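You operate a simulated robot arm through the tools that you are given. There is no shell and no other tool.

The job below is to be done with a simulated robot arm. You get a single attempt, and the scene is never put back.

Task
Join chain piece No 46 to the piece on the button plate, narrow ends together.
Fine: push them together, press the flat red button once for the link, then the big yellow button once for its keeper.

It is judged by the outcome, as a careful person would: the job done as asked, and still so three seconds after it is handed in. It fails if anything else is knocked over, pushed out of place, dropped, spilled or broken.

Robot
A 7-joint arm with a two-finger parallel gripper, fixed in place. Base frame: the origin is on the floor under the middle of its stand, x ahead of it, y to its left, z up; the work surface is at about z = 920. Readings come in mm, rad, newtons and seconds.
It reaches about 1372 mm from its shoulder. Its first joint turns from -2.601 to 2.601 rad. Payload 3.43 kg.
The tool frame sits at the grasp point between the pads (the TCP): z along the fingers, y along the line on which they close. The tips reach 30 mm beyond it. The gripper opens to 94 mm. The fingers are 28 mm wide and 10 mm thick; the gripper's body (50 by 96 mm) begins 55 mm behind the TCP.
Orientation is that of the tool frame in the base frame, as a unit quaternion [x, y, z, w]. With the fingers straight down and closing along the base's y, the tool's x points along the base's -x, its y along +y and its z along -z.

Tools
- The arm moves only by the tool nudge_tool. Its argument "series" is a list of rows, each an object (a shift or turn left out is 0, a gripper value left out holds the last) with "xyz": the shift along the base's x, y, z in units of 300 mm (1.0 is 300 mm), a list of three; "rot": the turn, a rotation vector about the base's x, y, z in units of 120 degrees (1.0 is 120 degrees), a list of three; "claw": the closure, from 0 (fully open) to 1 (shut). In form: [{"xyz": [dx, dy, dz], "rot": [ax, ay, az], "claw": claw}, ...]. A call has 1 to 20 rows; each row is the pose to reach, as a shift and turn from the pose commanded when the call began. A call with a number of a shift or a turn outside -1 to 1 is refused whole. Each row takes 0.2 s and may step no farther than 50 mm and 0.15 rad from the row before; otherwise, or with a gripper value out of range, the whole call is refused. Where a pose cannot be reached the arm comes as near as it can. A force on the tool above 40 N (or 10 N above the force at the start of the call, whichever is more), or a blocked arm, ends the call early, and 0.2 s more pass. The fingers move at their own pace (about 45 mm/s each) and stop on an object; they squeeze with about 22 N. The grip force told is the motor's: it shows also when the fingers shut on nothing. Time passes only in rows, and 0.2 s behind the last, so rows that repeat a pose let the fingers close. The reply holds the time, the measured pose of the TCP, the force on the tool along the base axes, the opening and the grip force, in the units named above and with some noise, with the torque about the TCP (base axes, N m) and any sound that the robot's microphone picked up.
- Cameras (640 x 400 px; columns grow to the right, rows downward): "scene" is fixed at [398.6, -500.7, 1641]; the picture's right is [0.87, -0.50, 0.00], its down [-0.25, -0.44, -0.86] and it looks along [0.43, 0.75, -0.50] (base axes); focal length 319 px, centre (320, 200). "wrist" rides on the gripper at [76, 14, -102] in the tool frame; the picture's right is [-0.18, 0.98, 0.00], its down [-0.75, -0.14, -0.64] and it looks along [-0.63, -0.12, 0.77] (tool axes); focal length 243 px, centre (320, 200).
- camera(camera): a new picture of that camera. The clock stands still meanwhile.
- pixel_to_xyz(camera, pixels): for up to 12 pixels [column, row] of the newest picture of that camera ("zoom" is the newest enlarged one), the place [x, y, z] in the base frame of the surface seen there, good to about 2 mm. The clock stands still meanwhile.
- close_up(camera, box): a new picture of the part [left, top, right, bottom] of that camera's present view, enlarged. The clock stands still meanwhile.
- close_job(): hands the job in; it is judged then, once.

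Unless the task says otherwise, let go and move clear before handing in.

The tools are called after "Emit:" by a JSON object that holds its "api" and its "payload". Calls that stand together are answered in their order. nudge_tool: Moves the arm, as the interface text tells. Its arguments: {"type":"object","properties":{"series":{"type":"array","items":{"type":"object","properties":{"xyz":{"type":"array","items":{"type":"number"}},"rot":{"type":"array","items":{"type":"number"}},"claw":{"type":"number"}}}}},"required":["series"]} The other tools are called the same way: camera (camera) takes a picture; pixel_to_xyz (camera, pixels) gives the place of the surface under pixels of a picture; close_up (camera, box) takes an enlarged picture of a part of a camera's view; close_job () hands the job in.

At the start:

```text
time: 0.0
tool_pos: [692.2, 705.8, 1197.8]
ee_rot: [0.0, 1.0, -0.001, 0.0]
contact_force: [0.3, 0.0, -0.6]
torque: [-0.01, -0.03, 0.01]
opening: 93.8
finger_force: 0.1
```

scene: 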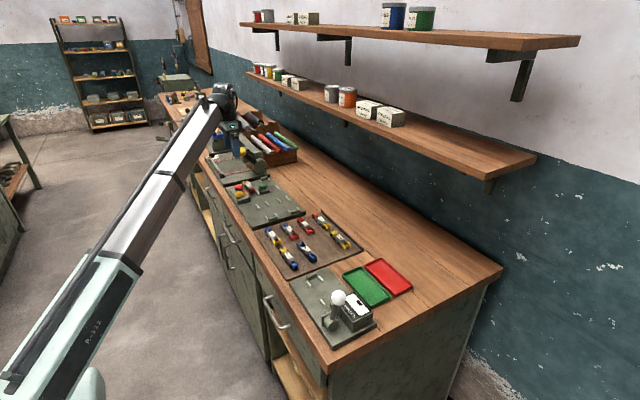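
wrist: 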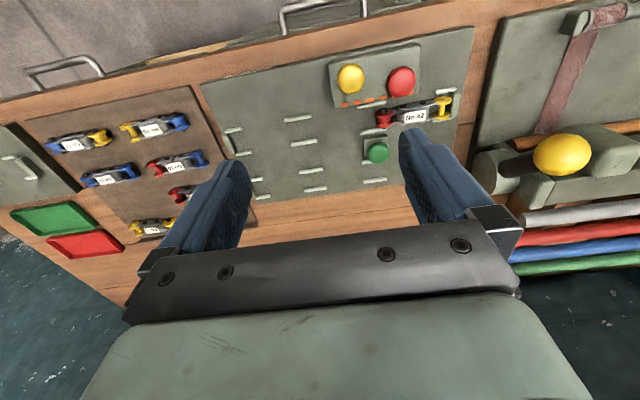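

The wrist picture shows the button plate (about 350,130) with a piece labelled "No 42" at (415,117), and a tray of pieces at (130,160). I'll take enlarged pictures to read labels and layout.

Emit:
{"api": "close_up", "payload": {"camera": "wrist", "box": [20, 90, 260, 240]}}

Emit:
{"api": "close_up", "payload": {"camera": "wrist", "box": [210, 40, 480, 209]}}

Emit:
{"api": "close_up", "payload": {"camera": "scene", "box": [200, 170, 400, 295]}}

```text
2.67 times, centred on (140, 165) of wrist
```

zoom: 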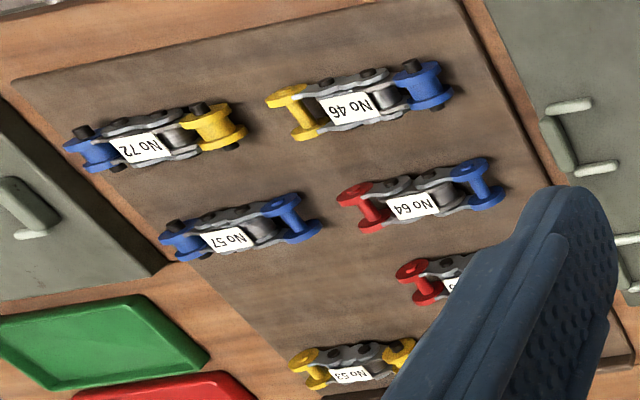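

```text
2.37 times, centred on (345, 124) of wrist
```

zoom: 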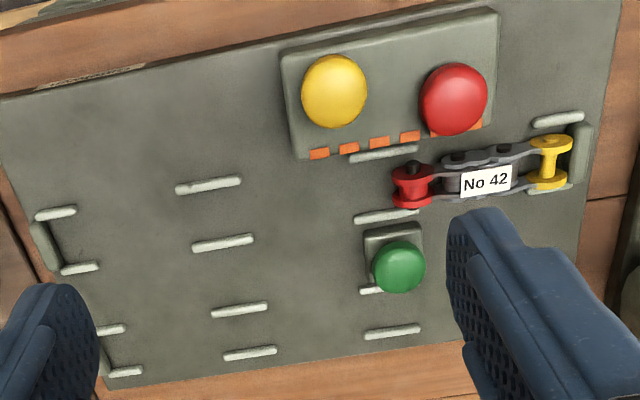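

```text
3.20 times, centred on (300, 232) of scene
```

zoom: 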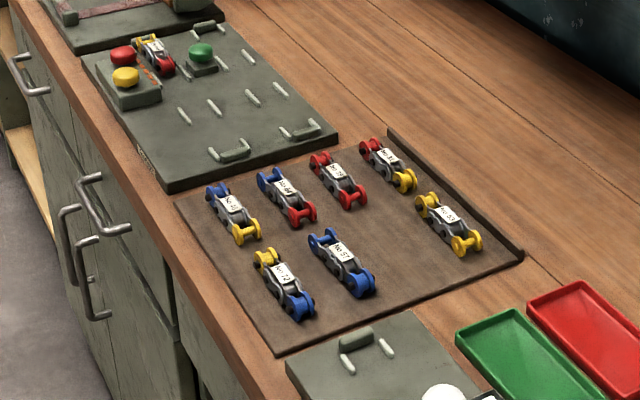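

Piece No 46 is the yellow/blue one at wrist (152,128), and the plate's piece is No 42, red/yellow, sitting between rails near the red and yellow buttons. I'll get positions of these from the pictures.

Emit:
{"api": "camera", "payload": {"camera": "wrist"}}

Emit:
{"api": "pixel_to_xyz", "payload": {"camera": "wrist", "pixels": [[128, 130], [152, 128], [178, 122], [385, 119], [415, 117], [442, 107], [350, 78], [401, 80], [377, 152], [300, 120], [232, 140], [270, 110]]}}

Emit:
{"api": "close_up", "payload": {"camera": "scene", "box": [220, 170, 300, 220]}}

Emit:
{"api": "close_up", "payload": {"camera": "scene", "box": [255, 215, 335, 265]}}

```text
taken
```

wrist: 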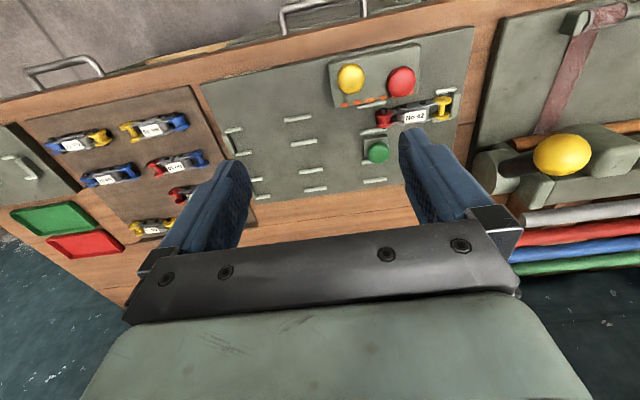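

```text
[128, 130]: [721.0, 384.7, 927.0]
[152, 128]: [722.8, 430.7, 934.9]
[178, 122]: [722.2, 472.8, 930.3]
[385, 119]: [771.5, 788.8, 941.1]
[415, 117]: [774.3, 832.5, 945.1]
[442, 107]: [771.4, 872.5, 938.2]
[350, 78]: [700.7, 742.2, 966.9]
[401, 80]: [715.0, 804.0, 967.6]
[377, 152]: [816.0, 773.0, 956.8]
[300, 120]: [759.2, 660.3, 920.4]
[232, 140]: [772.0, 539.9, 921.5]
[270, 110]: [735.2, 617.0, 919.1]
```

```text
8.00 times, centred on (260, 195) of scene
```

zoom: 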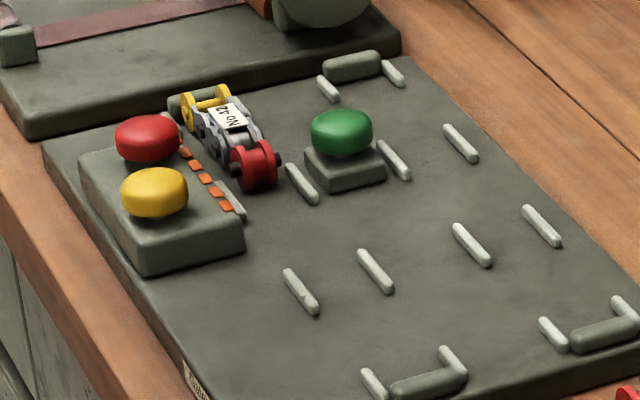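

```text
8.00 times, centred on (295, 240) of scene
```

zoom: 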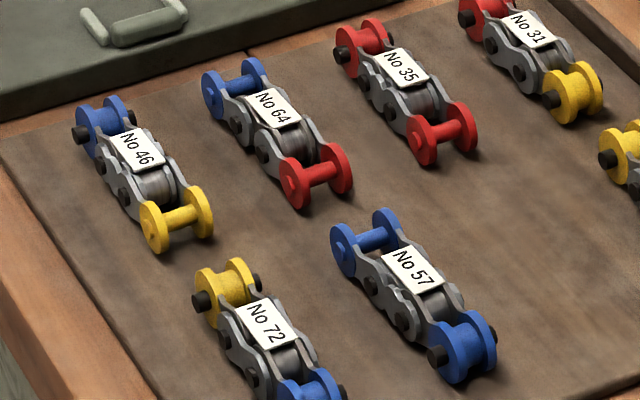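

No 46 lies along y at about (722,430) with blue end toward +y, and No 42 lies along y at about (772,832) with its red end toward −y. I'll move the wrist camera closer to the button plate for a better look at buttons and ends.

Emit:
{"api": "nudge_tool", "payload": {"series": [{"xyz": [-0.06, 0.1, -0.08], "claw": 0}, {"xyz": [-0.12, 0.2, -0.16]}, {"xyz": [-0.18, 0.3, -0.24]}, {"xyz": [-0.24, 0.4, -0.33]}, {"xyz": [-0.24, 0.4, -0.33]}]}}

Emit:
{"api": "camera", "payload": {"camera": "wrist"}}

```text
time: 1.2
tool_pos: [619.5, 824.2, 1098.1]
ee_rot: [0.0, 1.0, 0.001, 0.001]
contact_force: [0.3, -0.3, 0.1]
torque: [0.01, -0.04, 0.02]
opening: 94.0
finger_force: 0.1
```

```text
taken
```

wrist: 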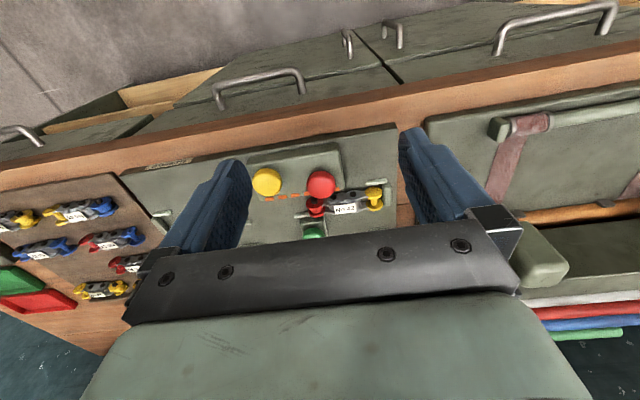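

The plate now shows between the fingers with the buttons at (267,182), (321,184) and No 42 at (345,207). I'll enlarge that area.

Emit:
{"api": "close_up", "payload": {"camera": "wrist", "box": [230, 140, 410, 252]}}

Emit:
{"api": "close_up", "payload": {"camera": "wrist", "box": [0, 160, 170, 266]}}

```text
3.56 times, centred on (320, 196) of wrist
```

zoom: 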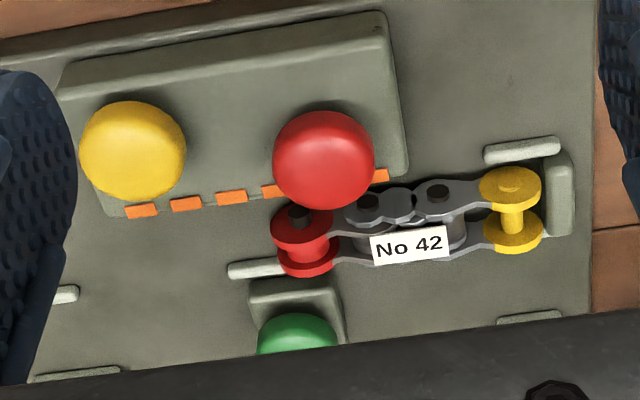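

```text
3.76 times, centred on (85, 213) of wrist
```

zoom: 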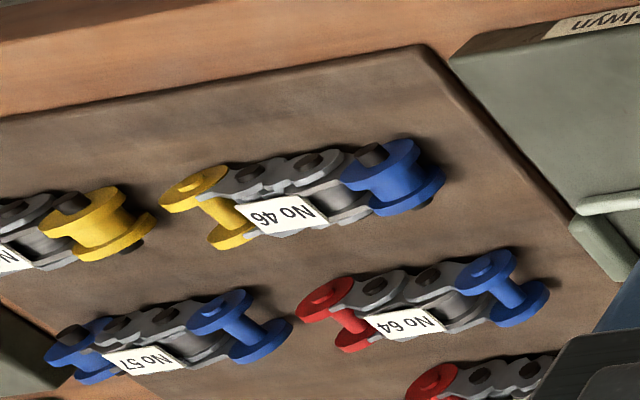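

In the enlargement No 42's red end (thick spool, ~40 px across) is narrower than its yellow end (~50 px); No 46's blue end is the thick-spool kind too. I'll measure points on the plate: rails, box edge, piece edges.

Emit:
{"api": "close_up", "payload": {"camera": "wrist", "box": [230, 140, 410, 252]}}

Emit:
{"api": "pixel_to_xyz", "payload": {"camera": "zoom", "pixels": [[300, 222], [308, 268], [510, 180], [514, 240], [325, 150], [133, 140], [400, 168], [115, 212], [256, 268], [522, 150], [562, 195], [440, 195]]}}

Emit:
{"api": "close_up", "payload": {"camera": "scene", "box": [225, 175, 275, 206]}}

Emit:
{"api": "close_up", "payload": {"camera": "scene", "box": [262, 222, 312, 253]}}

```text
3.56 times, centred on (320, 196) of wrist
```

zoom: 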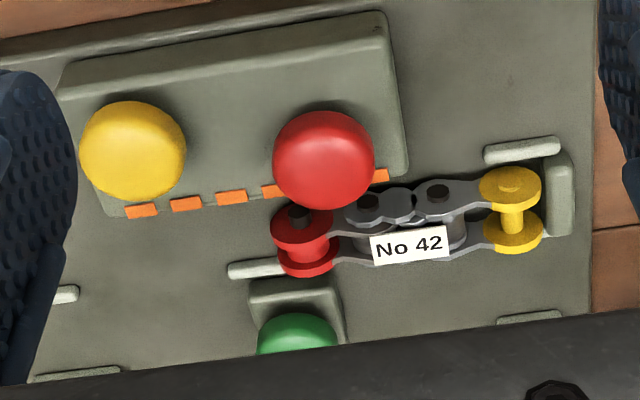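

```text
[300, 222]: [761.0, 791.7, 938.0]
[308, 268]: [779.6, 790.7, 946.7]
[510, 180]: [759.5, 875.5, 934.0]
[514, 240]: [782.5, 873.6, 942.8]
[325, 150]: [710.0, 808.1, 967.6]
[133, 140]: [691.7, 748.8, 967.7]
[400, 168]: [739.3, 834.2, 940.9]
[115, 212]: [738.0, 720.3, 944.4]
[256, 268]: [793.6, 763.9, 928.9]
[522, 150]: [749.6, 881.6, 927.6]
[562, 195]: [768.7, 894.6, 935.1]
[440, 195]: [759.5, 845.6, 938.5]
```

```text
12.80 times, centred on (250, 190) of scene
```

zoom: 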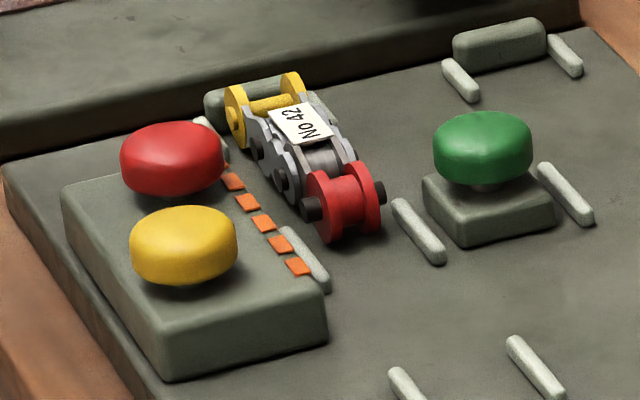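

```text
12.80 times, centred on (287, 238) of scene
```

zoom: 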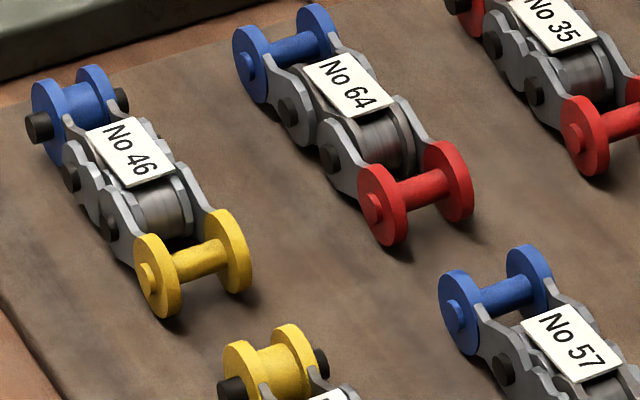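

The 12x enlargements show both narrow ends clearly: red on No 42 (facing −y in its channel) and blue on No 46 (facing +y), so no turn-around is needed. I'll rotate the gripper −90° about z (fingers close along x) while moving toward No 46.

Emit:
{"api": "nudge_tool", "payload": {"series": [{"xyz": [0.028, -0.083, 0], "rot": [0, 0, -0.0625], "claw": 0}, {"xyz": [0.057, -0.167, 0], "rot": [0, 0, -0.125]}, {"xyz": [0.085, -0.25, 0], "rot": [0, 0, -0.1875]}, {"xyz": [0.113, -0.333, 0], "rot": [0, 0, -0.25]}, {"xyz": [0.142, -0.417, 0], "rot": [0, 0, -0.3125]}, {"xyz": [0.17, -0.5, 0], "rot": [0, 0, -0.375]}, {"xyz": [0.198, -0.583, 0], "rot": [0, 0, -0.4375]}, {"xyz": [0.227, -0.667, 0], "rot": [0, 0, -0.5]}, {"xyz": [0.255, -0.75, 0], "rot": [0, 0, -0.5625]}, {"xyz": [0.283, -0.833, 0], "rot": [0, 0, -0.625]}, {"xyz": [0.312, -0.917, 0], "rot": [0, 0, -0.6875]}, {"xyz": [0.34, -1.0, 0], "rot": [0, 0, -0.75]}, {"xyz": [0.34, -1.0, 0], "rot": [0, 0, -0.75]}]}}

Emit:
{"api": "camera", "payload": {"camera": "wrist"}}

Emit:
{"api": "camera", "payload": {"camera": "scene"}}

```text
time: 4.0
tool_pos: [721.8, 524.8, 1098.4]
ee_rot: [0.708, 0.707, 0.0, -0.001]
contact_force: [0.1, 0.7, 0.8]
torque: [0.01, 0.03, 0.04]
opening: 94.2
finger_force: 0.1
```

```text
taken
```

wrist: 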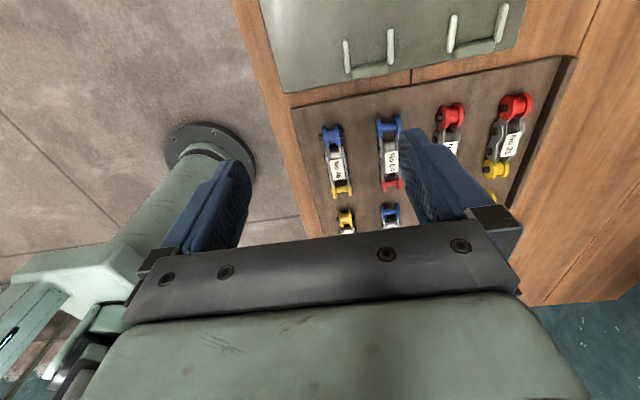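

```text
taken
```

scene: 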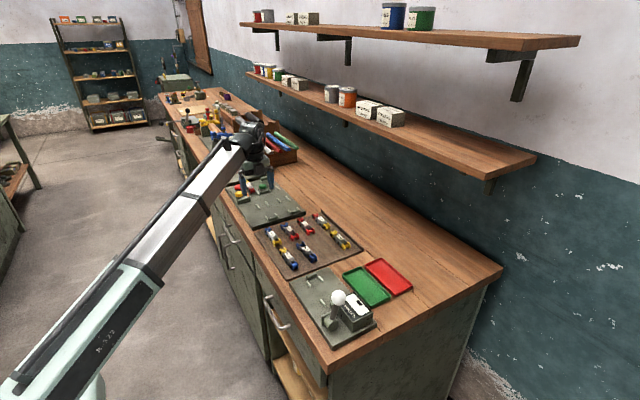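

The turn worked (fingers now close along x); No 46 is at wrist (337,160), blue end at (331,138), yellow at (343,190). I'll enlarge and measure it.

Emit:
{"api": "close_up", "payload": {"camera": "wrist", "box": [290, 110, 410, 215]}}

```text
3.81 times, centred on (350, 162) of wrist
```

zoom: 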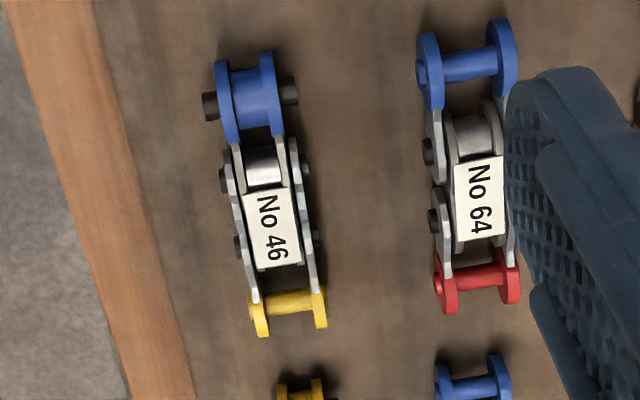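

Emit:
{"api": "pixel_to_xyz", "payload": {"camera": "zoom", "pixels": [[221, 70], [265, 60], [245, 90], [258, 305], [318, 295], [288, 302], [266, 205], [273, 250], [330, 150], [370, 150], [440, 260], [428, 40]]}}

Emit:
{"api": "pixel_to_xyz", "payload": {"camera": "zoom", "pixels": [[205, 105], [298, 92], [222, 180], [308, 165], [236, 245], [318, 240], [250, 200], [298, 200], [190, 180], [60, 180], [120, 130], [300, 375]]}}

```text
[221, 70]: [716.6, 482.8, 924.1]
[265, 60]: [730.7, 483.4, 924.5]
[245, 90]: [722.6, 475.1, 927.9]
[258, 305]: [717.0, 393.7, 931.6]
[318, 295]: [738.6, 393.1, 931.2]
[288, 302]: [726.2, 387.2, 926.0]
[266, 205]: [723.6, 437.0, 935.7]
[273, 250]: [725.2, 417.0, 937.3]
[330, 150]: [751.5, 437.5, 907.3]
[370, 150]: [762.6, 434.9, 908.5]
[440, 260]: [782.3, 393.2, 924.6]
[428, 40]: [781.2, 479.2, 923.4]
```

```text
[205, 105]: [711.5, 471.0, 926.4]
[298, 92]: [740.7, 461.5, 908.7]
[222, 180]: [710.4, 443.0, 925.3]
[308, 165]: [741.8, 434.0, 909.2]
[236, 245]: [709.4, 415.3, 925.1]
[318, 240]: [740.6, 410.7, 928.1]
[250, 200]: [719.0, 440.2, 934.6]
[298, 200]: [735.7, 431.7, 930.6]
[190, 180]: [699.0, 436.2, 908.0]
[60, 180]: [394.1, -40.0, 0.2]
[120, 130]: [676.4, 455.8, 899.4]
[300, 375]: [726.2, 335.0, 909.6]
```

Board surface is at z≈908, No 46's axis at x≈724, y from ~387 (yellow) to ~475 (blue), pins protruding near y≈415 and 443; No 64's near side is at x≈775. Before grasping, I'll look straight over the channel to measure its rails and the button box edge.

Emit:
{"api": "nudge_tool", "payload": {"series": [{"xyz": [0.04, 0.14, -0.02], "claw": 0}, {"xyz": [0.08, 0.28, -0.05]}, {"xyz": [0.12, 0.42, -0.09]}, {"xyz": [0.163, 0.55, -0.127]}, {"xyz": [0.163, 0.55, -0.127]}]}}

Emit:
{"api": "camera", "payload": {"camera": "wrist"}}

```text
time: 5.2
tool_pos: [772.1, 688.4, 1061.6]
ee_rot: [0.708, 0.706, 0.0, 0.0]
contact_force: [-0.9, 0.0, 0.9]
torque: [0.02, -0.02, 0.01]
opening: 93.9
finger_force: 0.0
```

```text
taken
```

wrist: 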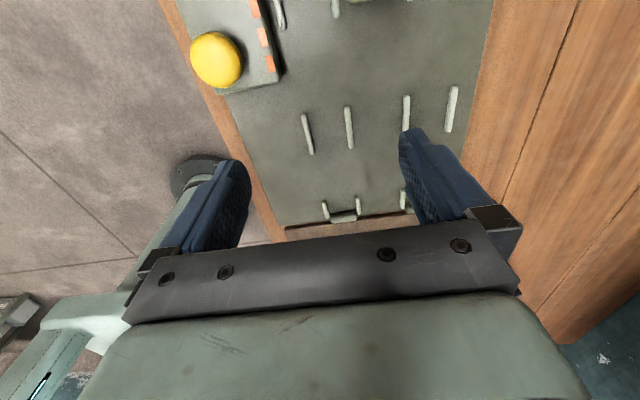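

The rear rail pair is at (307,133) and (348,128), the front pair at (278,12) and (335,8), and the box corner near (275,75). I'll measure these.

Emit:
{"api": "pixel_to_xyz", "payload": {"camera": "wrist", "pixels": [[303, 116], [311, 152], [346, 109], [351, 147], [283, 25], [336, 15], [277, 70], [270, 40], [266, 88], [290, 60], [325, 203], [358, 199]]}}

Emit:
{"api": "nudge_tool", "payload": {"series": [{"xyz": [0, 0.15, 0]}, {"xyz": [0, 0.3, 0]}, {"xyz": [0, 0.3, 0]}]}}

Emit:
{"api": "camera", "payload": {"camera": "wrist"}}

```text
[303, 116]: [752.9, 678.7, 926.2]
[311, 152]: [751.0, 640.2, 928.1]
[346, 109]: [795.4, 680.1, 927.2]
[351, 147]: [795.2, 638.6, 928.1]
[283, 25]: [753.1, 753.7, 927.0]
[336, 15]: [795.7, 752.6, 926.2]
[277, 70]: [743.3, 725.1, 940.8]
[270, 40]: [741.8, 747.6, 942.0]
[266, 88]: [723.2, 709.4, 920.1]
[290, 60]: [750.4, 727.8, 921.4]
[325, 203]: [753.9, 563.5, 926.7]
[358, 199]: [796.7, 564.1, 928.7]
```

```text
time: 6.0
tool_pos: [772.2, 779.7, 1059.2]
ee_rot: [0.707, 0.707, 0.0, 0.0]
contact_force: [-0.4, 0.0, 0.3]
torque: [-0.01, 0.01, -0.01]
opening: 93.9
finger_force: 0.0
```

```text
taken
```

wrist: 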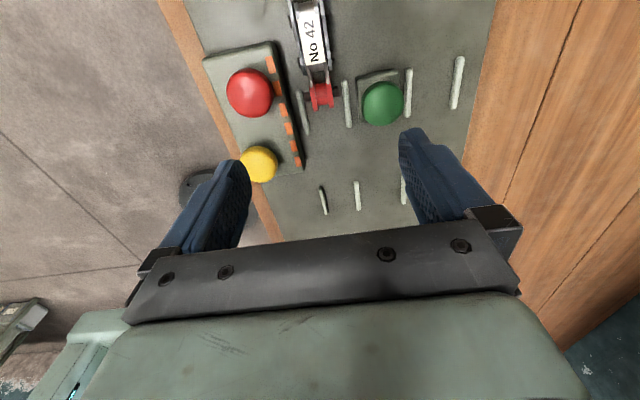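

Rail centres are at x≈752.5 and 795.5 (channel centre ≈774), and the box edge is at x≈744. Now the red end of No 42 at (320,95) is visible; I'll enlarge and measure it with the front rails.

Emit:
{"api": "close_up", "payload": {"camera": "wrist", "box": [210, 0, 410, 190]}}

Emit:
{"api": "pixel_to_xyz", "payload": {"camera": "wrist", "pixels": [[313, 88], [329, 85], [320, 92], [322, 107], [307, 98], [336, 92], [300, 95], [307, 132], [345, 84], [349, 125], [314, 60], [303, 165]]}}

```text
2.11 times, centred on (310, 95) of wrist
```

zoom: 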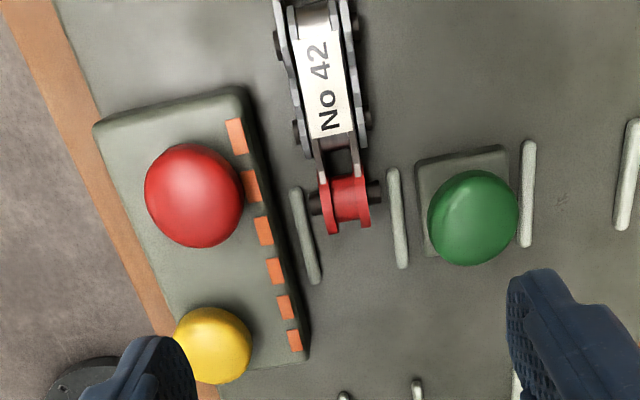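

```text
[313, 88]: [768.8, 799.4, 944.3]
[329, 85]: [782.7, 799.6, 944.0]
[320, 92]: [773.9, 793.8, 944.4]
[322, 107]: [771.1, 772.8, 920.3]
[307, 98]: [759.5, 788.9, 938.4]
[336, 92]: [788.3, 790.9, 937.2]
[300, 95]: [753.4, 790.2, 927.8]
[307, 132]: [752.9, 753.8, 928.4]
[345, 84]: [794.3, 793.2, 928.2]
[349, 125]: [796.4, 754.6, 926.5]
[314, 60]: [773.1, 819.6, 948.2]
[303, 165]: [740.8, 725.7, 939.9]
```

No 42's red axis is at about (774, 790), channel x≈774, and the pitch appears to be 28 mm, so No 46 should end with its blue axis near y≈763. I'll now move back above No 46 with the gripper narrowed to about 50 mm so as not to touch No 64.

Emit:
{"api": "nudge_tool", "payload": {"series": [{"xyz": [-0.02, -0.15, 0.03], "claw": 0.468}, {"xyz": [-0.05, -0.3, 0.03]}, {"xyz": [-0.08, -0.45, 0.03]}, {"xyz": [-0.11, -0.6, 0.03]}, {"xyz": [-0.13, -0.75, 0.03]}, {"xyz": [-0.15, -0.9, 0.03]}, {"xyz": [-0.157, -1.0, 0.03]}, {"xyz": [-0.157, -1.0, 0.03]}]}}

Emit:
{"api": "nudge_tool", "payload": {"series": [{"xyz": [0, -0.1, -0.05]}, {"xyz": [0, -0.17, -0.15]}, {"xyz": [0, -0.17, -0.18]}, {"xyz": [0, -0.17, -0.18]}]}}

Emit:
{"api": "camera", "payload": {"camera": "wrist"}}

```text
time: 7.8
tool_pos: [722.7, 479.5, 1067.7]
ee_rot: [0.707, 0.708, 0.0, 0.0]
contact_force: [-1.2, 0.4, 0.7]
torque: [0.04, -0.03, -0.01]
opening: 50.0
finger_force: 0.0
```

```text
time: 8.8
tool_pos: [723.0, 429.2, 1014.9]
ee_rot: [0.706, 0.708, 0.0, 0.0]
contact_force: [0.5, -1.4, 0.0]
torque: [-0.01, 0.0, -0.02]
opening: 49.9
finger_force: 0.1
```

```text
taken
```

wrist: 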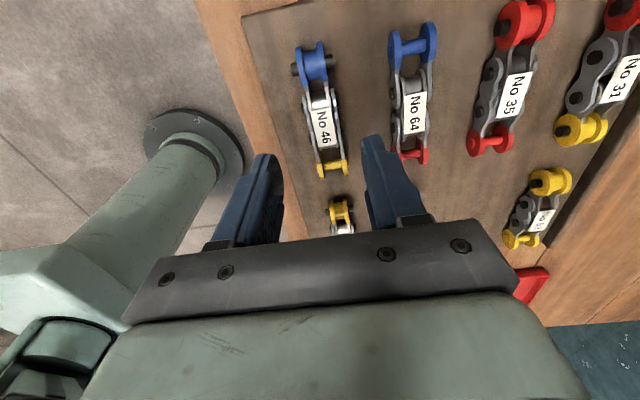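

The gripper at 50 mm is over No 46, which is now clear at (320,120). I'll enlarge it and re-measure its centre line and pins.

Emit:
{"api": "close_up", "payload": {"camera": "wrist", "box": [250, 30, 410, 190]}}

Emit:
{"api": "pixel_to_xyz", "payload": {"camera": "wrist", "pixels": [[305, 50], [321, 47], [313, 65], [323, 130], [316, 112], [329, 110], [322, 170], [346, 166], [334, 169], [295, 69], [334, 60], [394, 40]]}}

```text
2.50 times, centred on (330, 110) of wrist
```

zoom: 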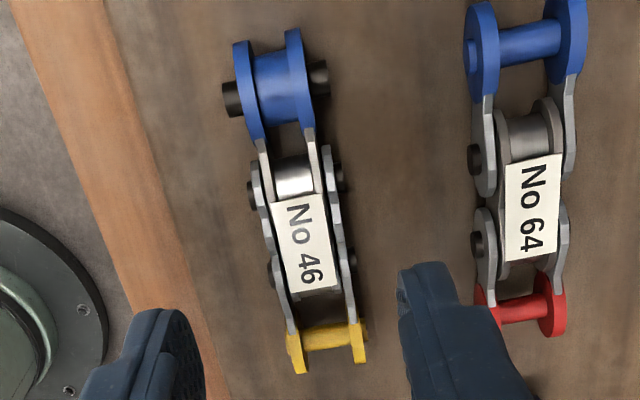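

```text
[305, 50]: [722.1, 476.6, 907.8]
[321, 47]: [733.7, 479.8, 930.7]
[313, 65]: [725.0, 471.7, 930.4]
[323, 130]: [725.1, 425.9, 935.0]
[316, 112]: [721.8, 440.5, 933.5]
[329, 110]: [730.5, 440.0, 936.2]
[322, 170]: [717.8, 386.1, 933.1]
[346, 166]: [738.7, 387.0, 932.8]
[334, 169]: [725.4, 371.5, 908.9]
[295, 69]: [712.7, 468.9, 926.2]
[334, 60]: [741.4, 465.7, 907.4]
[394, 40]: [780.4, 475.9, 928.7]
```

No 46's centre line is at x≈726 and its mid is y≈428; No 64's pins stay beyond x≈770. I'll shift +3 mm in x and lower to z≈943 with the jaws still at 50 mm.

Emit:
{"api": "nudge_tool", "payload": {"series": [{"xyz": [0.01, 0, -0.05], "claw": 0.468}, {"xyz": [0.01, 0, -0.12]}, {"xyz": [0.01, 0, -0.18]}, {"xyz": [0.01, 0, -0.21]}, {"xyz": [0.01, 0, -0.23]}, {"xyz": [0.01, 0, -0.24]}, {"xyz": [0.01, 0, -0.24]}]}}

Emit:
{"api": "camera", "payload": {"camera": "wrist"}}

Emit:
{"api": "close_up", "payload": {"camera": "scene", "box": [255, 200, 335, 260]}}

```text
time: 10.4
tool_pos: [726.6, 428.9, 942.6]
ee_rot: [0.707, 0.707, 0.0, -0.001]
contact_force: [-1.3, 0.8, 0.3]
torque: [-0.01, -0.02, 0.02]
opening: 50.1
finger_force: 0.1
```

```text
taken
```

wrist: 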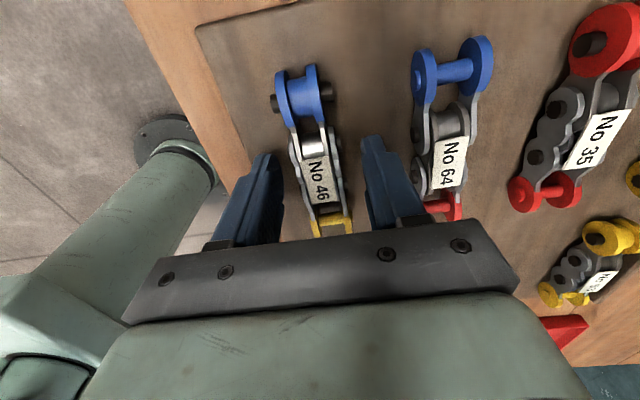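

```text
6.67 times, centred on (295, 230) of scene
```

zoom: 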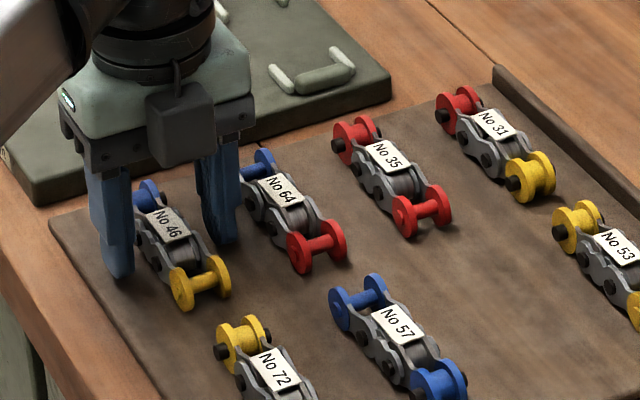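

The fingers straddle No 46 (wrist (320,170)) with clear gaps on both sides and away from No 64. I'll close the gripper on it without moving.

Emit:
{"api": "nudge_tool", "payload": {"series": [{"xyz": [0, 0, 0], "claw": 0.6}, {"xyz": [0, 0, 0], "claw": 0.8}, {"xyz": [0, 0, 0], "claw": 1}, {"xyz": [0, 0, 0], "claw": 1}, {"xyz": [0, 0, 0], "claw": 1}]}}

Emit:
{"api": "camera", "payload": {"camera": "wrist"}}

```text
time: 11.6
tool_pos: [727.3, 428.8, 942.6]
ee_rot: [0.707, 0.707, 0.0, 0.0]
contact_force: [0.2, 0.3, -0.4]
torque: [0.04, 0.0, 0.06]
opening: 29.8
finger_force: 22.8
```

```text
taken
```

wrist: 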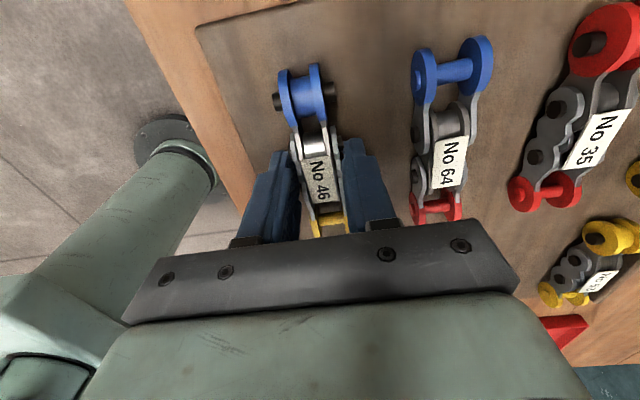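

The jaws hold No 46 at 29.8 mm with 22.8 N. I'll lift straight up about 75 mm and check.

Emit:
{"api": "nudge_tool", "payload": {"series": [{"xyz": [0, 0, 0.02], "claw": 1}, {"xyz": [0, 0, 0.06]}, {"xyz": [0, 0, 0.12]}, {"xyz": [0, 0, 0.18]}, {"xyz": [0, 0, 0.25]}, {"xyz": [0, 0, 0.25]}]}}

Emit:
{"api": "camera", "payload": {"camera": "wrist"}}

Emit:
{"api": "close_up", "payload": {"camera": "scene", "box": [235, 170, 335, 245]}}

```text
time: 13.0
tool_pos: [727.1, 428.2, 1019.0]
ee_rot: [0.707, 0.707, 0.0, 0.0]
contact_force: [0.0, 0.6, 0.4]
torque: [-0.01, -0.01, -0.01]
opening: 0.0
finger_force: 21.9
```

```text
taken
```

wrist: 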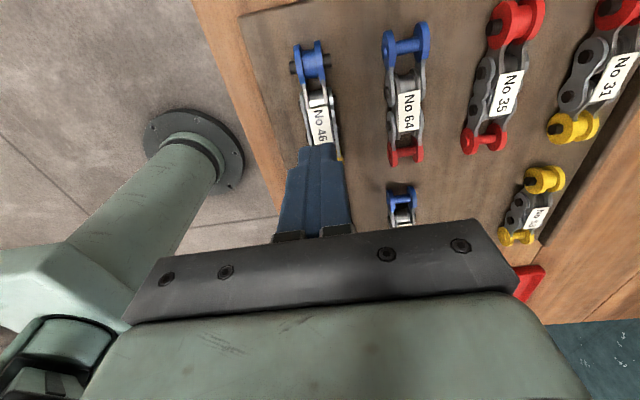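

```text
5.33 times, centred on (285, 208) of scene
```

zoom: 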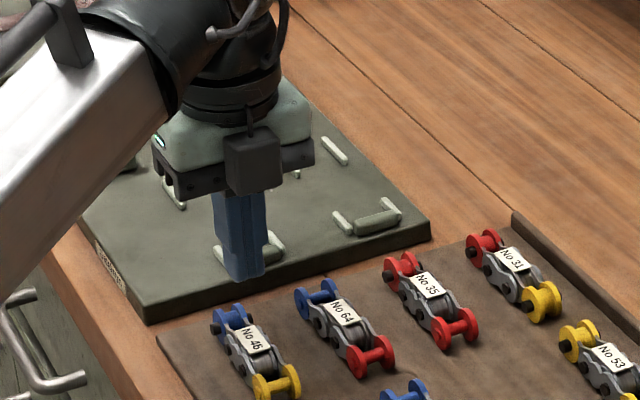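

The lift slipped: the reading shows opening 0.0 and No 46 is still in the tray at wrist (318,110). I'll check how it lies now and look at the fingertip shape to pick a better grip.

Emit:
{"api": "close_up", "payload": {"camera": "scene", "box": [260, 195, 310, 235]}}

Emit:
{"api": "close_up", "payload": {"camera": "wrist", "box": [260, 20, 440, 200]}}

Emit:
{"api": "pixel_to_xyz", "payload": {"camera": "wrist", "pixels": [[294, 68], [309, 65], [311, 95], [325, 92], [320, 125], [300, 120], [340, 110], [340, 155], [385, 130], [318, 45]]}}

```text
10.00 times, centred on (285, 215) of scene
```

zoom: 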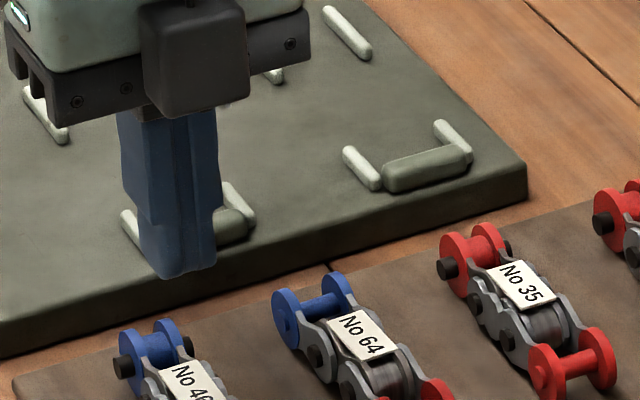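

```text
2.22 times, centred on (350, 110) of wrist
```

zoom: 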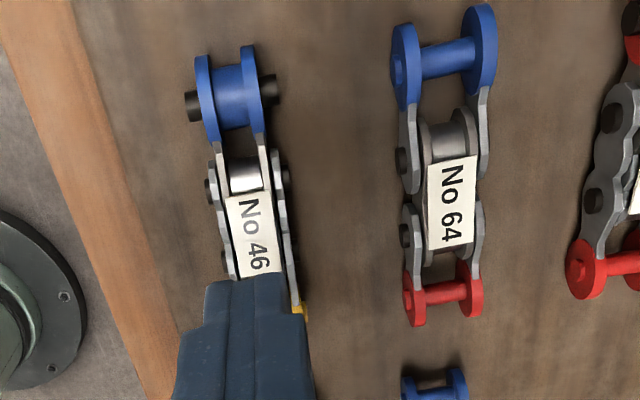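

```text
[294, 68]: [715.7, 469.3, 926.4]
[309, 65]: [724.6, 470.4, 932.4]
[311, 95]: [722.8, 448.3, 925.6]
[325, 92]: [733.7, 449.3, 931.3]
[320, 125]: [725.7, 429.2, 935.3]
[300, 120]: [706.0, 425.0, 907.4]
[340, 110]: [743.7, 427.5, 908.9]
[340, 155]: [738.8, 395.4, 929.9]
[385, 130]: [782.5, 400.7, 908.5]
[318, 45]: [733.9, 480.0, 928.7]
```

No 46 lies undisturbed at x≈726, pins near y≈414 and 442, so the pads only half-covered the pins and perhaps held too high. I'll reopen to 50 mm and go lower, to about z=939.5 (tips ~1.5 mm above the board).

Emit:
{"api": "nudge_tool", "payload": {"series": [{"xyz": [0, 0, 0], "claw": 0.468}, {"xyz": [0, 0, 0]}, {"xyz": [0, 0, 0]}, {"xyz": [0, 0, 0]}]}}

Emit:
{"api": "nudge_tool", "payload": {"series": [{"xyz": [-0.003, -0.001, -0.07], "claw": 0.468}, {"xyz": [-0.003, -0.001, -0.15]}, {"xyz": [-0.003, -0.001, -0.21]}, {"xyz": [-0.003, -0.001, -0.24]}, {"xyz": [-0.003, -0.001, -0.255]}, {"xyz": [-0.003, -0.001, -0.264]}, {"xyz": [-0.003, -0.001, -0.264]}]}}

Emit:
{"api": "close_up", "payload": {"camera": "scene", "box": [255, 210, 315, 255]}}

Emit:
{"api": "close_up", "payload": {"camera": "wrist", "box": [220, 50, 420, 250]}}

```text
time: 14.0
tool_pos: [726.2, 428.4, 1018.5]
ee_rot: [0.707, 0.707, 0.0, 0.0]
contact_force: [-0.7, 0.8, -0.6]
torque: [-0.01, 0.04, 0.0]
opening: 50.0
finger_force: 0.2
```

```text
time: 15.6
tool_pos: [727.0, 427.9, 938.3]
ee_rot: [0.707, 0.707, 0.0, 0.0]
contact_force: [-0.3, -1.2, -0.5]
torque: [-0.02, 0.0, -0.02]
opening: 49.8
finger_force: 0.1
```

```text
8.89 times, centred on (285, 232) of scene
```

zoom: 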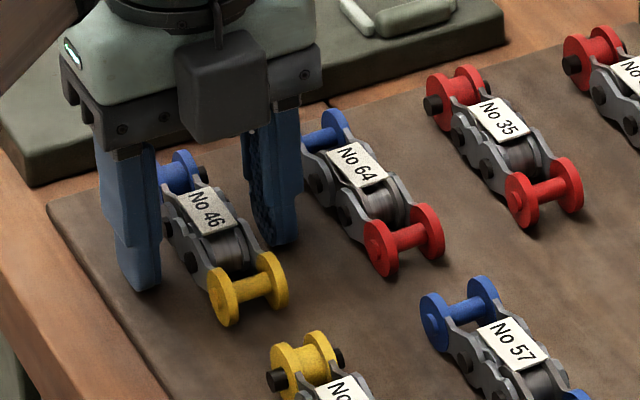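

```text
2.00 times, centred on (320, 150) of wrist
```

zoom: 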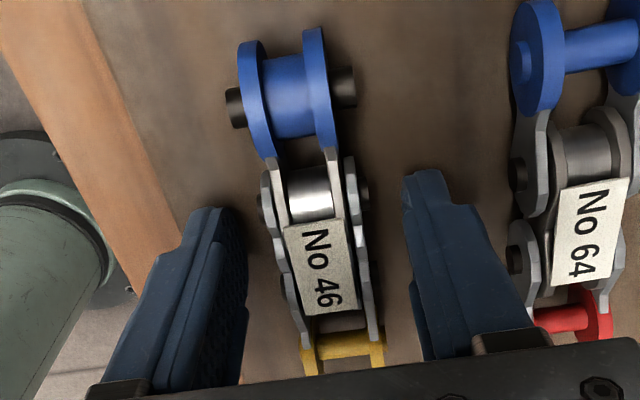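

The tips are now just above the board, straddling No 46 with clear room. I'll close and hold, then lift only a few millimetres to see whether weight is carried.

Emit:
{"api": "nudge_tool", "payload": {"series": [{"xyz": [0, 0, 0], "claw": 0.6}, {"xyz": [0, 0, 0], "claw": 0.75}, {"xyz": [0, 0, 0], "claw": 1}, {"xyz": [0, 0, 0], "claw": 1}, {"xyz": [0, 0, 0], "claw": 1}, {"xyz": [0, 0, 0], "claw": 1}]}}

Emit:
{"api": "close_up", "payload": {"camera": "wrist", "box": [220, 50, 420, 250]}}

Emit:
{"api": "nudge_tool", "payload": {"series": [{"xyz": [0, 0, 0.005], "claw": 1}, {"xyz": [0, 0, 0.01]}]}}

Emit:
{"api": "close_up", "payload": {"camera": "wrist", "box": [220, 50, 420, 250]}}

Emit:
{"api": "close_up", "payload": {"camera": "scene", "box": [255, 210, 315, 255]}}

```text
time: 17.0
tool_pos: [725.9, 428.1, 939.8]
ee_rot: [0.708, 0.707, 0.001, 0.0]
contact_force: [3.2, 1.9, 34.1]
torque: [-0.29, 0.05, 0.0]
opening: 29.8
finger_force: 21.7
```

```text
2.00 times, centred on (320, 150) of wrist
```

zoom: 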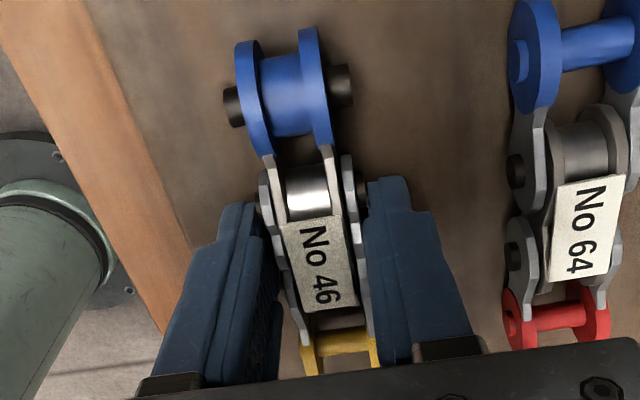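

```text
time: 17.6
tool_pos: [726.0, 428.1, 940.7]
ee_rot: [0.707, 0.708, -0.001, 0.0]
contact_force: [0.9, 0.2, -0.6]
torque: [0.09, -0.02, -0.03]
opening: 29.5
finger_force: 22.1
```

```text
2.00 times, centred on (320, 150) of wrist
```

zoom: 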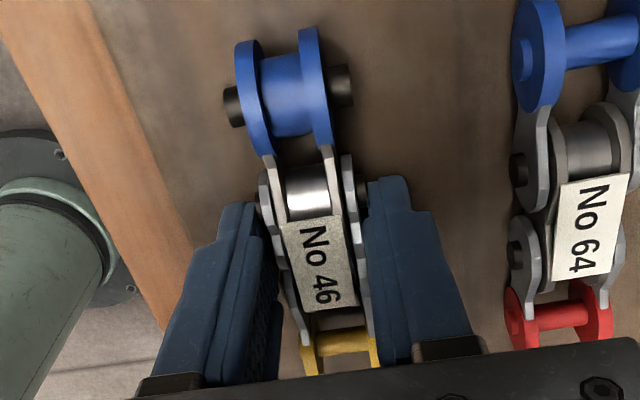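

```text
8.89 times, centred on (285, 232) of scene
```

zoom: 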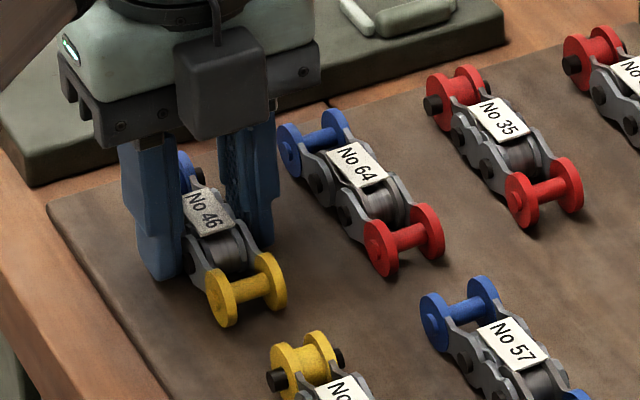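

After closing, the tips pressed on the board (34 N) and a 3 mm raise relieved it (force ~0), opening 29.5 mm. I'll raise a few more millimetres in small steps and watch the load and the piece.

Emit:
{"api": "nudge_tool", "payload": {"series": [{"xyz": [0, 0, 0.005], "claw": 1}, {"xyz": [0, 0, 0.01]}, {"xyz": [0, 0, 0.015]}]}}

Emit:
{"api": "close_up", "payload": {"camera": "scene", "box": [255, 210, 315, 255]}}

Emit:
{"api": "close_up", "payload": {"camera": "wrist", "box": [220, 50, 420, 250]}}

```text
time: 18.4
tool_pos: [725.6, 428.5, 946.0]
ee_rot: [0.707, 0.707, 0.0, 0.001]
contact_force: [0.3, 0.1, -1.9]
torque: [-0.02, 0.0, 0.0]
opening: 29.9
finger_force: 22.3
```

```text
8.89 times, centred on (285, 232) of scene
```

zoom: 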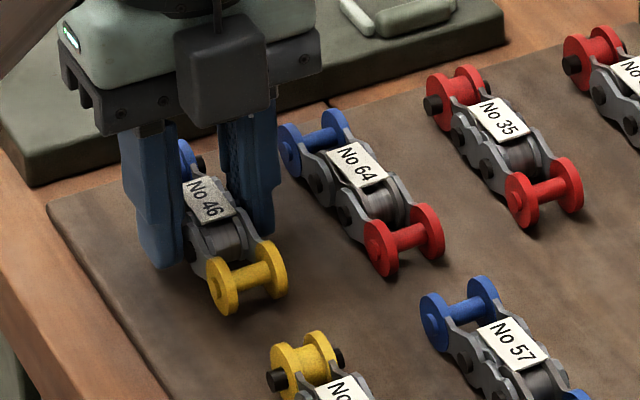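

```text
2.00 times, centred on (320, 150) of wrist
```

zoom: 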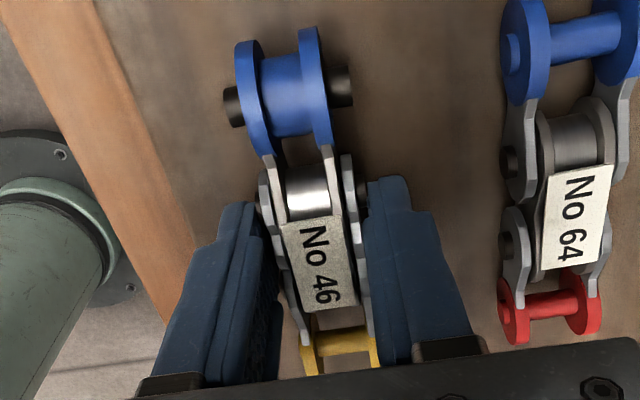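

No 46 has left the board: it stays fixed in the wrist view while No 64 shifts, and the tool carries about −1.9 N. I'll keep lifting gently to about z=1000 and check again.

Emit:
{"api": "nudge_tool", "payload": {"series": [{"xyz": [0, 0, 0.015], "claw": 1}, {"xyz": [0, 0, 0.03]}, {"xyz": [0, 0, 0.05]}, {"xyz": [0, 0, 0.075]}, {"xyz": [0, 0, 0.1]}, {"xyz": [0, 0, 0.125]}, {"xyz": [0, 0, 0.145]}, {"xyz": [0, 0, 0.155]}]}}

Emit:
{"api": "close_up", "payload": {"camera": "scene", "box": [245, 190, 315, 240]}}

Emit:
{"api": "close_up", "payload": {"camera": "wrist", "box": [220, 50, 420, 250]}}

```text
time: 20.2
tool_pos: [726.8, 429.1, 992.7]
ee_rot: [0.707, 0.707, 0.0, 0.001]
contact_force: [0.4, 0.0, -2.0]
torque: [-0.04, -0.02, -0.05]
opening: 29.7
finger_force: 21.8
```

```text
8.00 times, centred on (280, 215) of scene
```

zoom: 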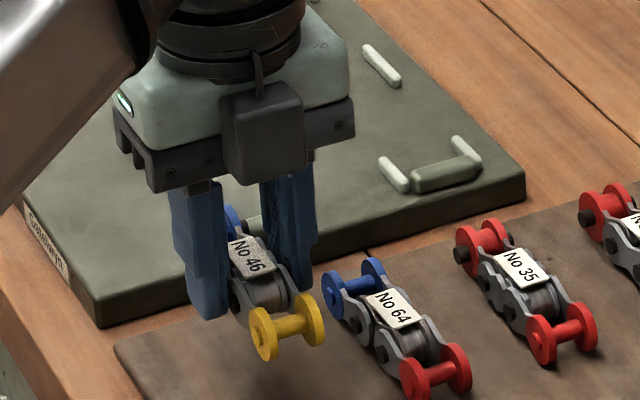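

```text
2.00 times, centred on (320, 150) of wrist
```

zoom: 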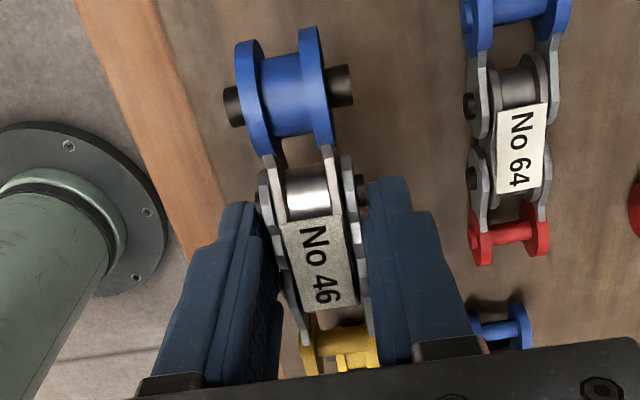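

No 46 is held securely at z≈993 (load −2 N, opening 29.7). I'll carry it gently over the channel, toward about (774, 699, 1010).

Emit:
{"api": "nudge_tool", "payload": {"series": [{"xyz": [0.003, 0.015, 0.02], "claw": 1}, {"xyz": [0.009, 0.05, 0.04]}, {"xyz": [0.02, 0.11, 0.057]}, {"xyz": [0.032, 0.18, 0.057]}, {"xyz": [0.046, 0.26, 0.057]}, {"xyz": [0.06, 0.34, 0.057]}, {"xyz": [0.074, 0.42, 0.057]}, {"xyz": [0.089, 0.5, 0.057]}, {"xyz": [0.103, 0.58, 0.057]}, {"xyz": [0.117, 0.66, 0.057]}, {"xyz": [0.131, 0.74, 0.057]}, {"xyz": [0.142, 0.8, 0.057]}, {"xyz": [0.151, 0.85, 0.057]}, {"xyz": [0.157, 0.885, 0.057]}, {"xyz": [0.16, 0.902, 0.057]}, {"xyz": [0.16, 0.902, 0.057]}]}}

Emit:
{"api": "camera", "payload": {"camera": "wrist"}}

Emit:
{"api": "close_up", "payload": {"camera": "scene", "box": [210, 140, 310, 215]}}

```text
time: 23.6
tool_pos: [773.1, 699.5, 1009.7]
ee_rot: [0.708, 0.707, 0.0, 0.0]
contact_force: [0.9, -0.8, -2.0]
torque: [0.01, -0.01, -0.02]
opening: 29.9
finger_force: 21.8
```

```text
taken
```

wrist: 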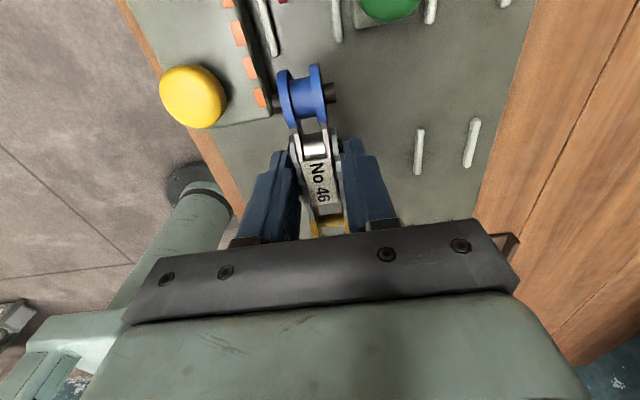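

```text
5.33 times, centred on (260, 178) of scene
```

zoom: 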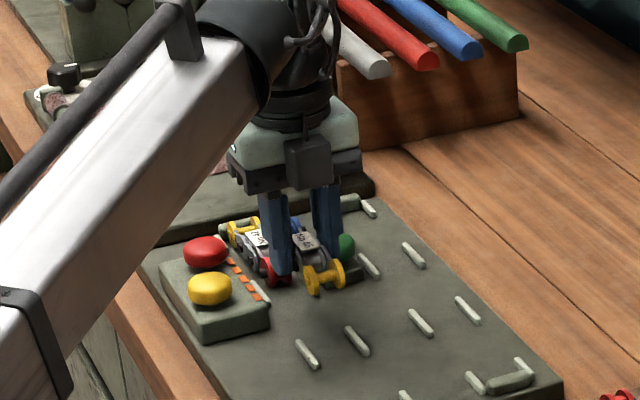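

No 46 is still held (−2.0 N, 29.9 mm), hovering over the channel. I'll check its lateral centring against the rails before lowering.

Emit:
{"api": "pixel_to_xyz", "payload": {"camera": "wrist", "pixels": [[283, 76], [317, 70], [302, 92], [318, 165], [330, 163], [308, 168], [325, 205], [270, 40], [337, 25], [276, 110], [334, 92], [316, 150]]}}

Emit:
{"api": "close_up", "payload": {"camera": "wrist", "box": [230, 50, 390, 250]}}

```text
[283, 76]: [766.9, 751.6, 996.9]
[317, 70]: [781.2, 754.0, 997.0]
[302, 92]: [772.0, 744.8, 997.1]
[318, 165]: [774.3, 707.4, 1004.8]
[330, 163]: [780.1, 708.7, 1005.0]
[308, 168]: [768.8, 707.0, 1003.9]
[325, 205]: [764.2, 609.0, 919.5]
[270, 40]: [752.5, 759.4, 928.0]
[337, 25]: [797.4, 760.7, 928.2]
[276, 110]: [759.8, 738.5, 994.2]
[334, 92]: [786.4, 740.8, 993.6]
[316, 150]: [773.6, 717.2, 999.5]
```

```text
2.00 times, centred on (310, 150) of wrist
```

zoom: 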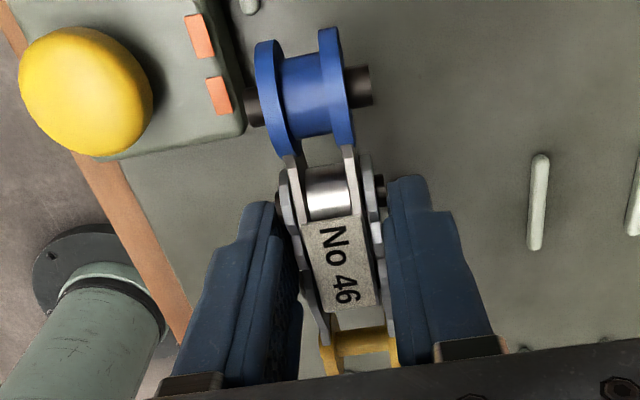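

The piece is centred (blue end x≈774, pins 760–786, rails at 752.5/797) and level. I'll lower to z≈955.5, just above the plate.

Emit:
{"api": "nudge_tool", "payload": {"series": [{"xyz": [0.001, -0.001, -0.02], "claw": 1}, {"xyz": [0.002, -0.001, -0.05]}, {"xyz": [0.002, -0.001, -0.085]}, {"xyz": [0.002, -0.001, -0.12]}, {"xyz": [0.002, -0.001, -0.15]}, {"xyz": [0.002, -0.001, -0.17]}, {"xyz": [0.002, -0.001, -0.18]}, {"xyz": [0.002, -0.001, -0.18]}]}}

Emit:
{"api": "close_up", "payload": {"camera": "wrist", "box": [220, 20, 420, 250]}}

Emit:
{"api": "close_up", "payload": {"camera": "scene", "box": [220, 160, 290, 212]}}

```text
time: 25.4
tool_pos: [775.0, 699.4, 956.4]
ee_rot: [0.707, 0.707, 0.0, 0.0]
contact_force: [0.6, -0.3, -1.5]
torque: [0.03, 0.0, 0.04]
opening: 29.6
finger_force: 21.9
```

```text
1.74 times, centred on (320, 135) of wrist
```

zoom: 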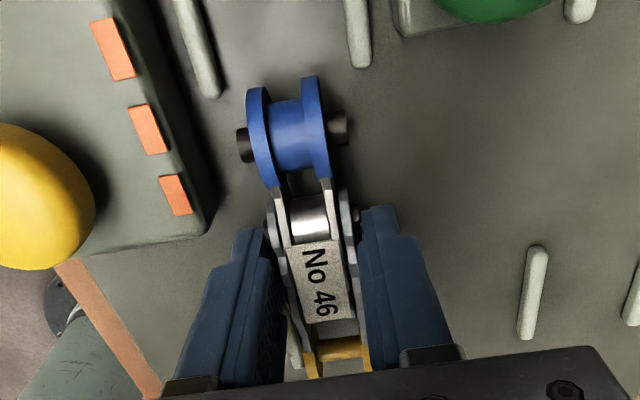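

```text
7.69 times, centred on (255, 186) of scene
```

zoom: 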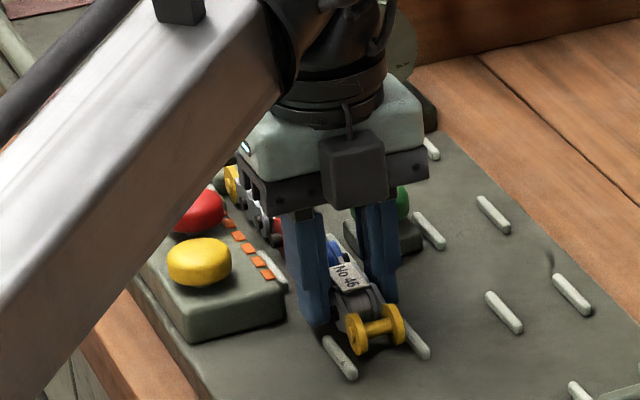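

The piece is between the rear rails just above the plate. I'll lower a little more in 1 mm steps until it rests, watching the vertical load.

Emit:
{"api": "nudge_tool", "payload": {"series": [{"xyz": [0, 0, -0.003], "claw": 1}, {"xyz": [0, 0, -0.006]}, {"xyz": [0, 0, -0.006]}]}}

Emit:
{"api": "nudge_tool", "payload": {"series": [{"xyz": [0, 0, -0.003], "claw": 1}, {"xyz": [0, 0, -0.003]}]}}

Emit:
{"api": "close_up", "payload": {"camera": "scene", "box": [245, 180, 290, 212]}}

```text
time: 26.2
tool_pos: [774.9, 698.2, 953.8]
ee_rot: [0.707, 0.707, 0.001, 0.0]
contact_force: [0.8, -0.7, -3.0]
torque: [-0.01, 0.0, 0.01]
opening: 29.8
finger_force: 21.4
```

```text
time: 26.8
tool_pos: [773.1, 699.0, 952.1]
ee_rot: [0.707, 0.707, 0.0, 0.0]
contact_force: [0.0, -0.3, -2.4]
torque: [0.01, 0.0, 0.0]
opening: 29.8
finger_force: 21.7
```

```text
12.50 times, centred on (268, 196) of scene
```

zoom: 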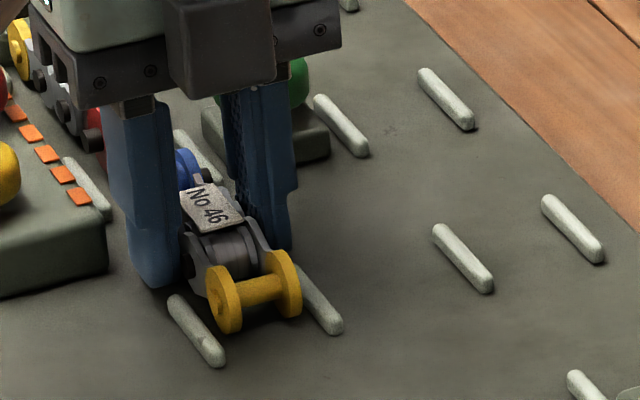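

Load is still about −2.4 N, so the piece has not touched down yet. I'll lower in 1 mm steps.

Emit:
{"api": "nudge_tool", "payload": {"series": [{"xyz": [0, 0, -0.003], "claw": 1}, {"xyz": [0, 0, -0.003]}]}}

Emit:
{"api": "nudge_tool", "payload": {"series": [{"xyz": [0, 0, -0.003], "claw": 1}, {"xyz": [0, 0, -0.003]}]}}

```text
time: 27.4
tool_pos: [775.2, 699.0, 953.6]
ee_rot: [0.707, 0.707, 0.0, 0.0]
contact_force: [0.6, 0.2, 4.3]
torque: [-0.05, 0.07, 0.0]
opening: 29.6
finger_force: 21.9
```

```text
time: 28.0
tool_pos: [773.8, 699.0, 951.9]
ee_rot: [0.707, 0.707, 0.001, 0.0]
contact_force: [2.2, 3.4, 14.6]
torque: [-0.43, 0.02, 0.03]
opening: 29.5
finger_force: 21.6
```

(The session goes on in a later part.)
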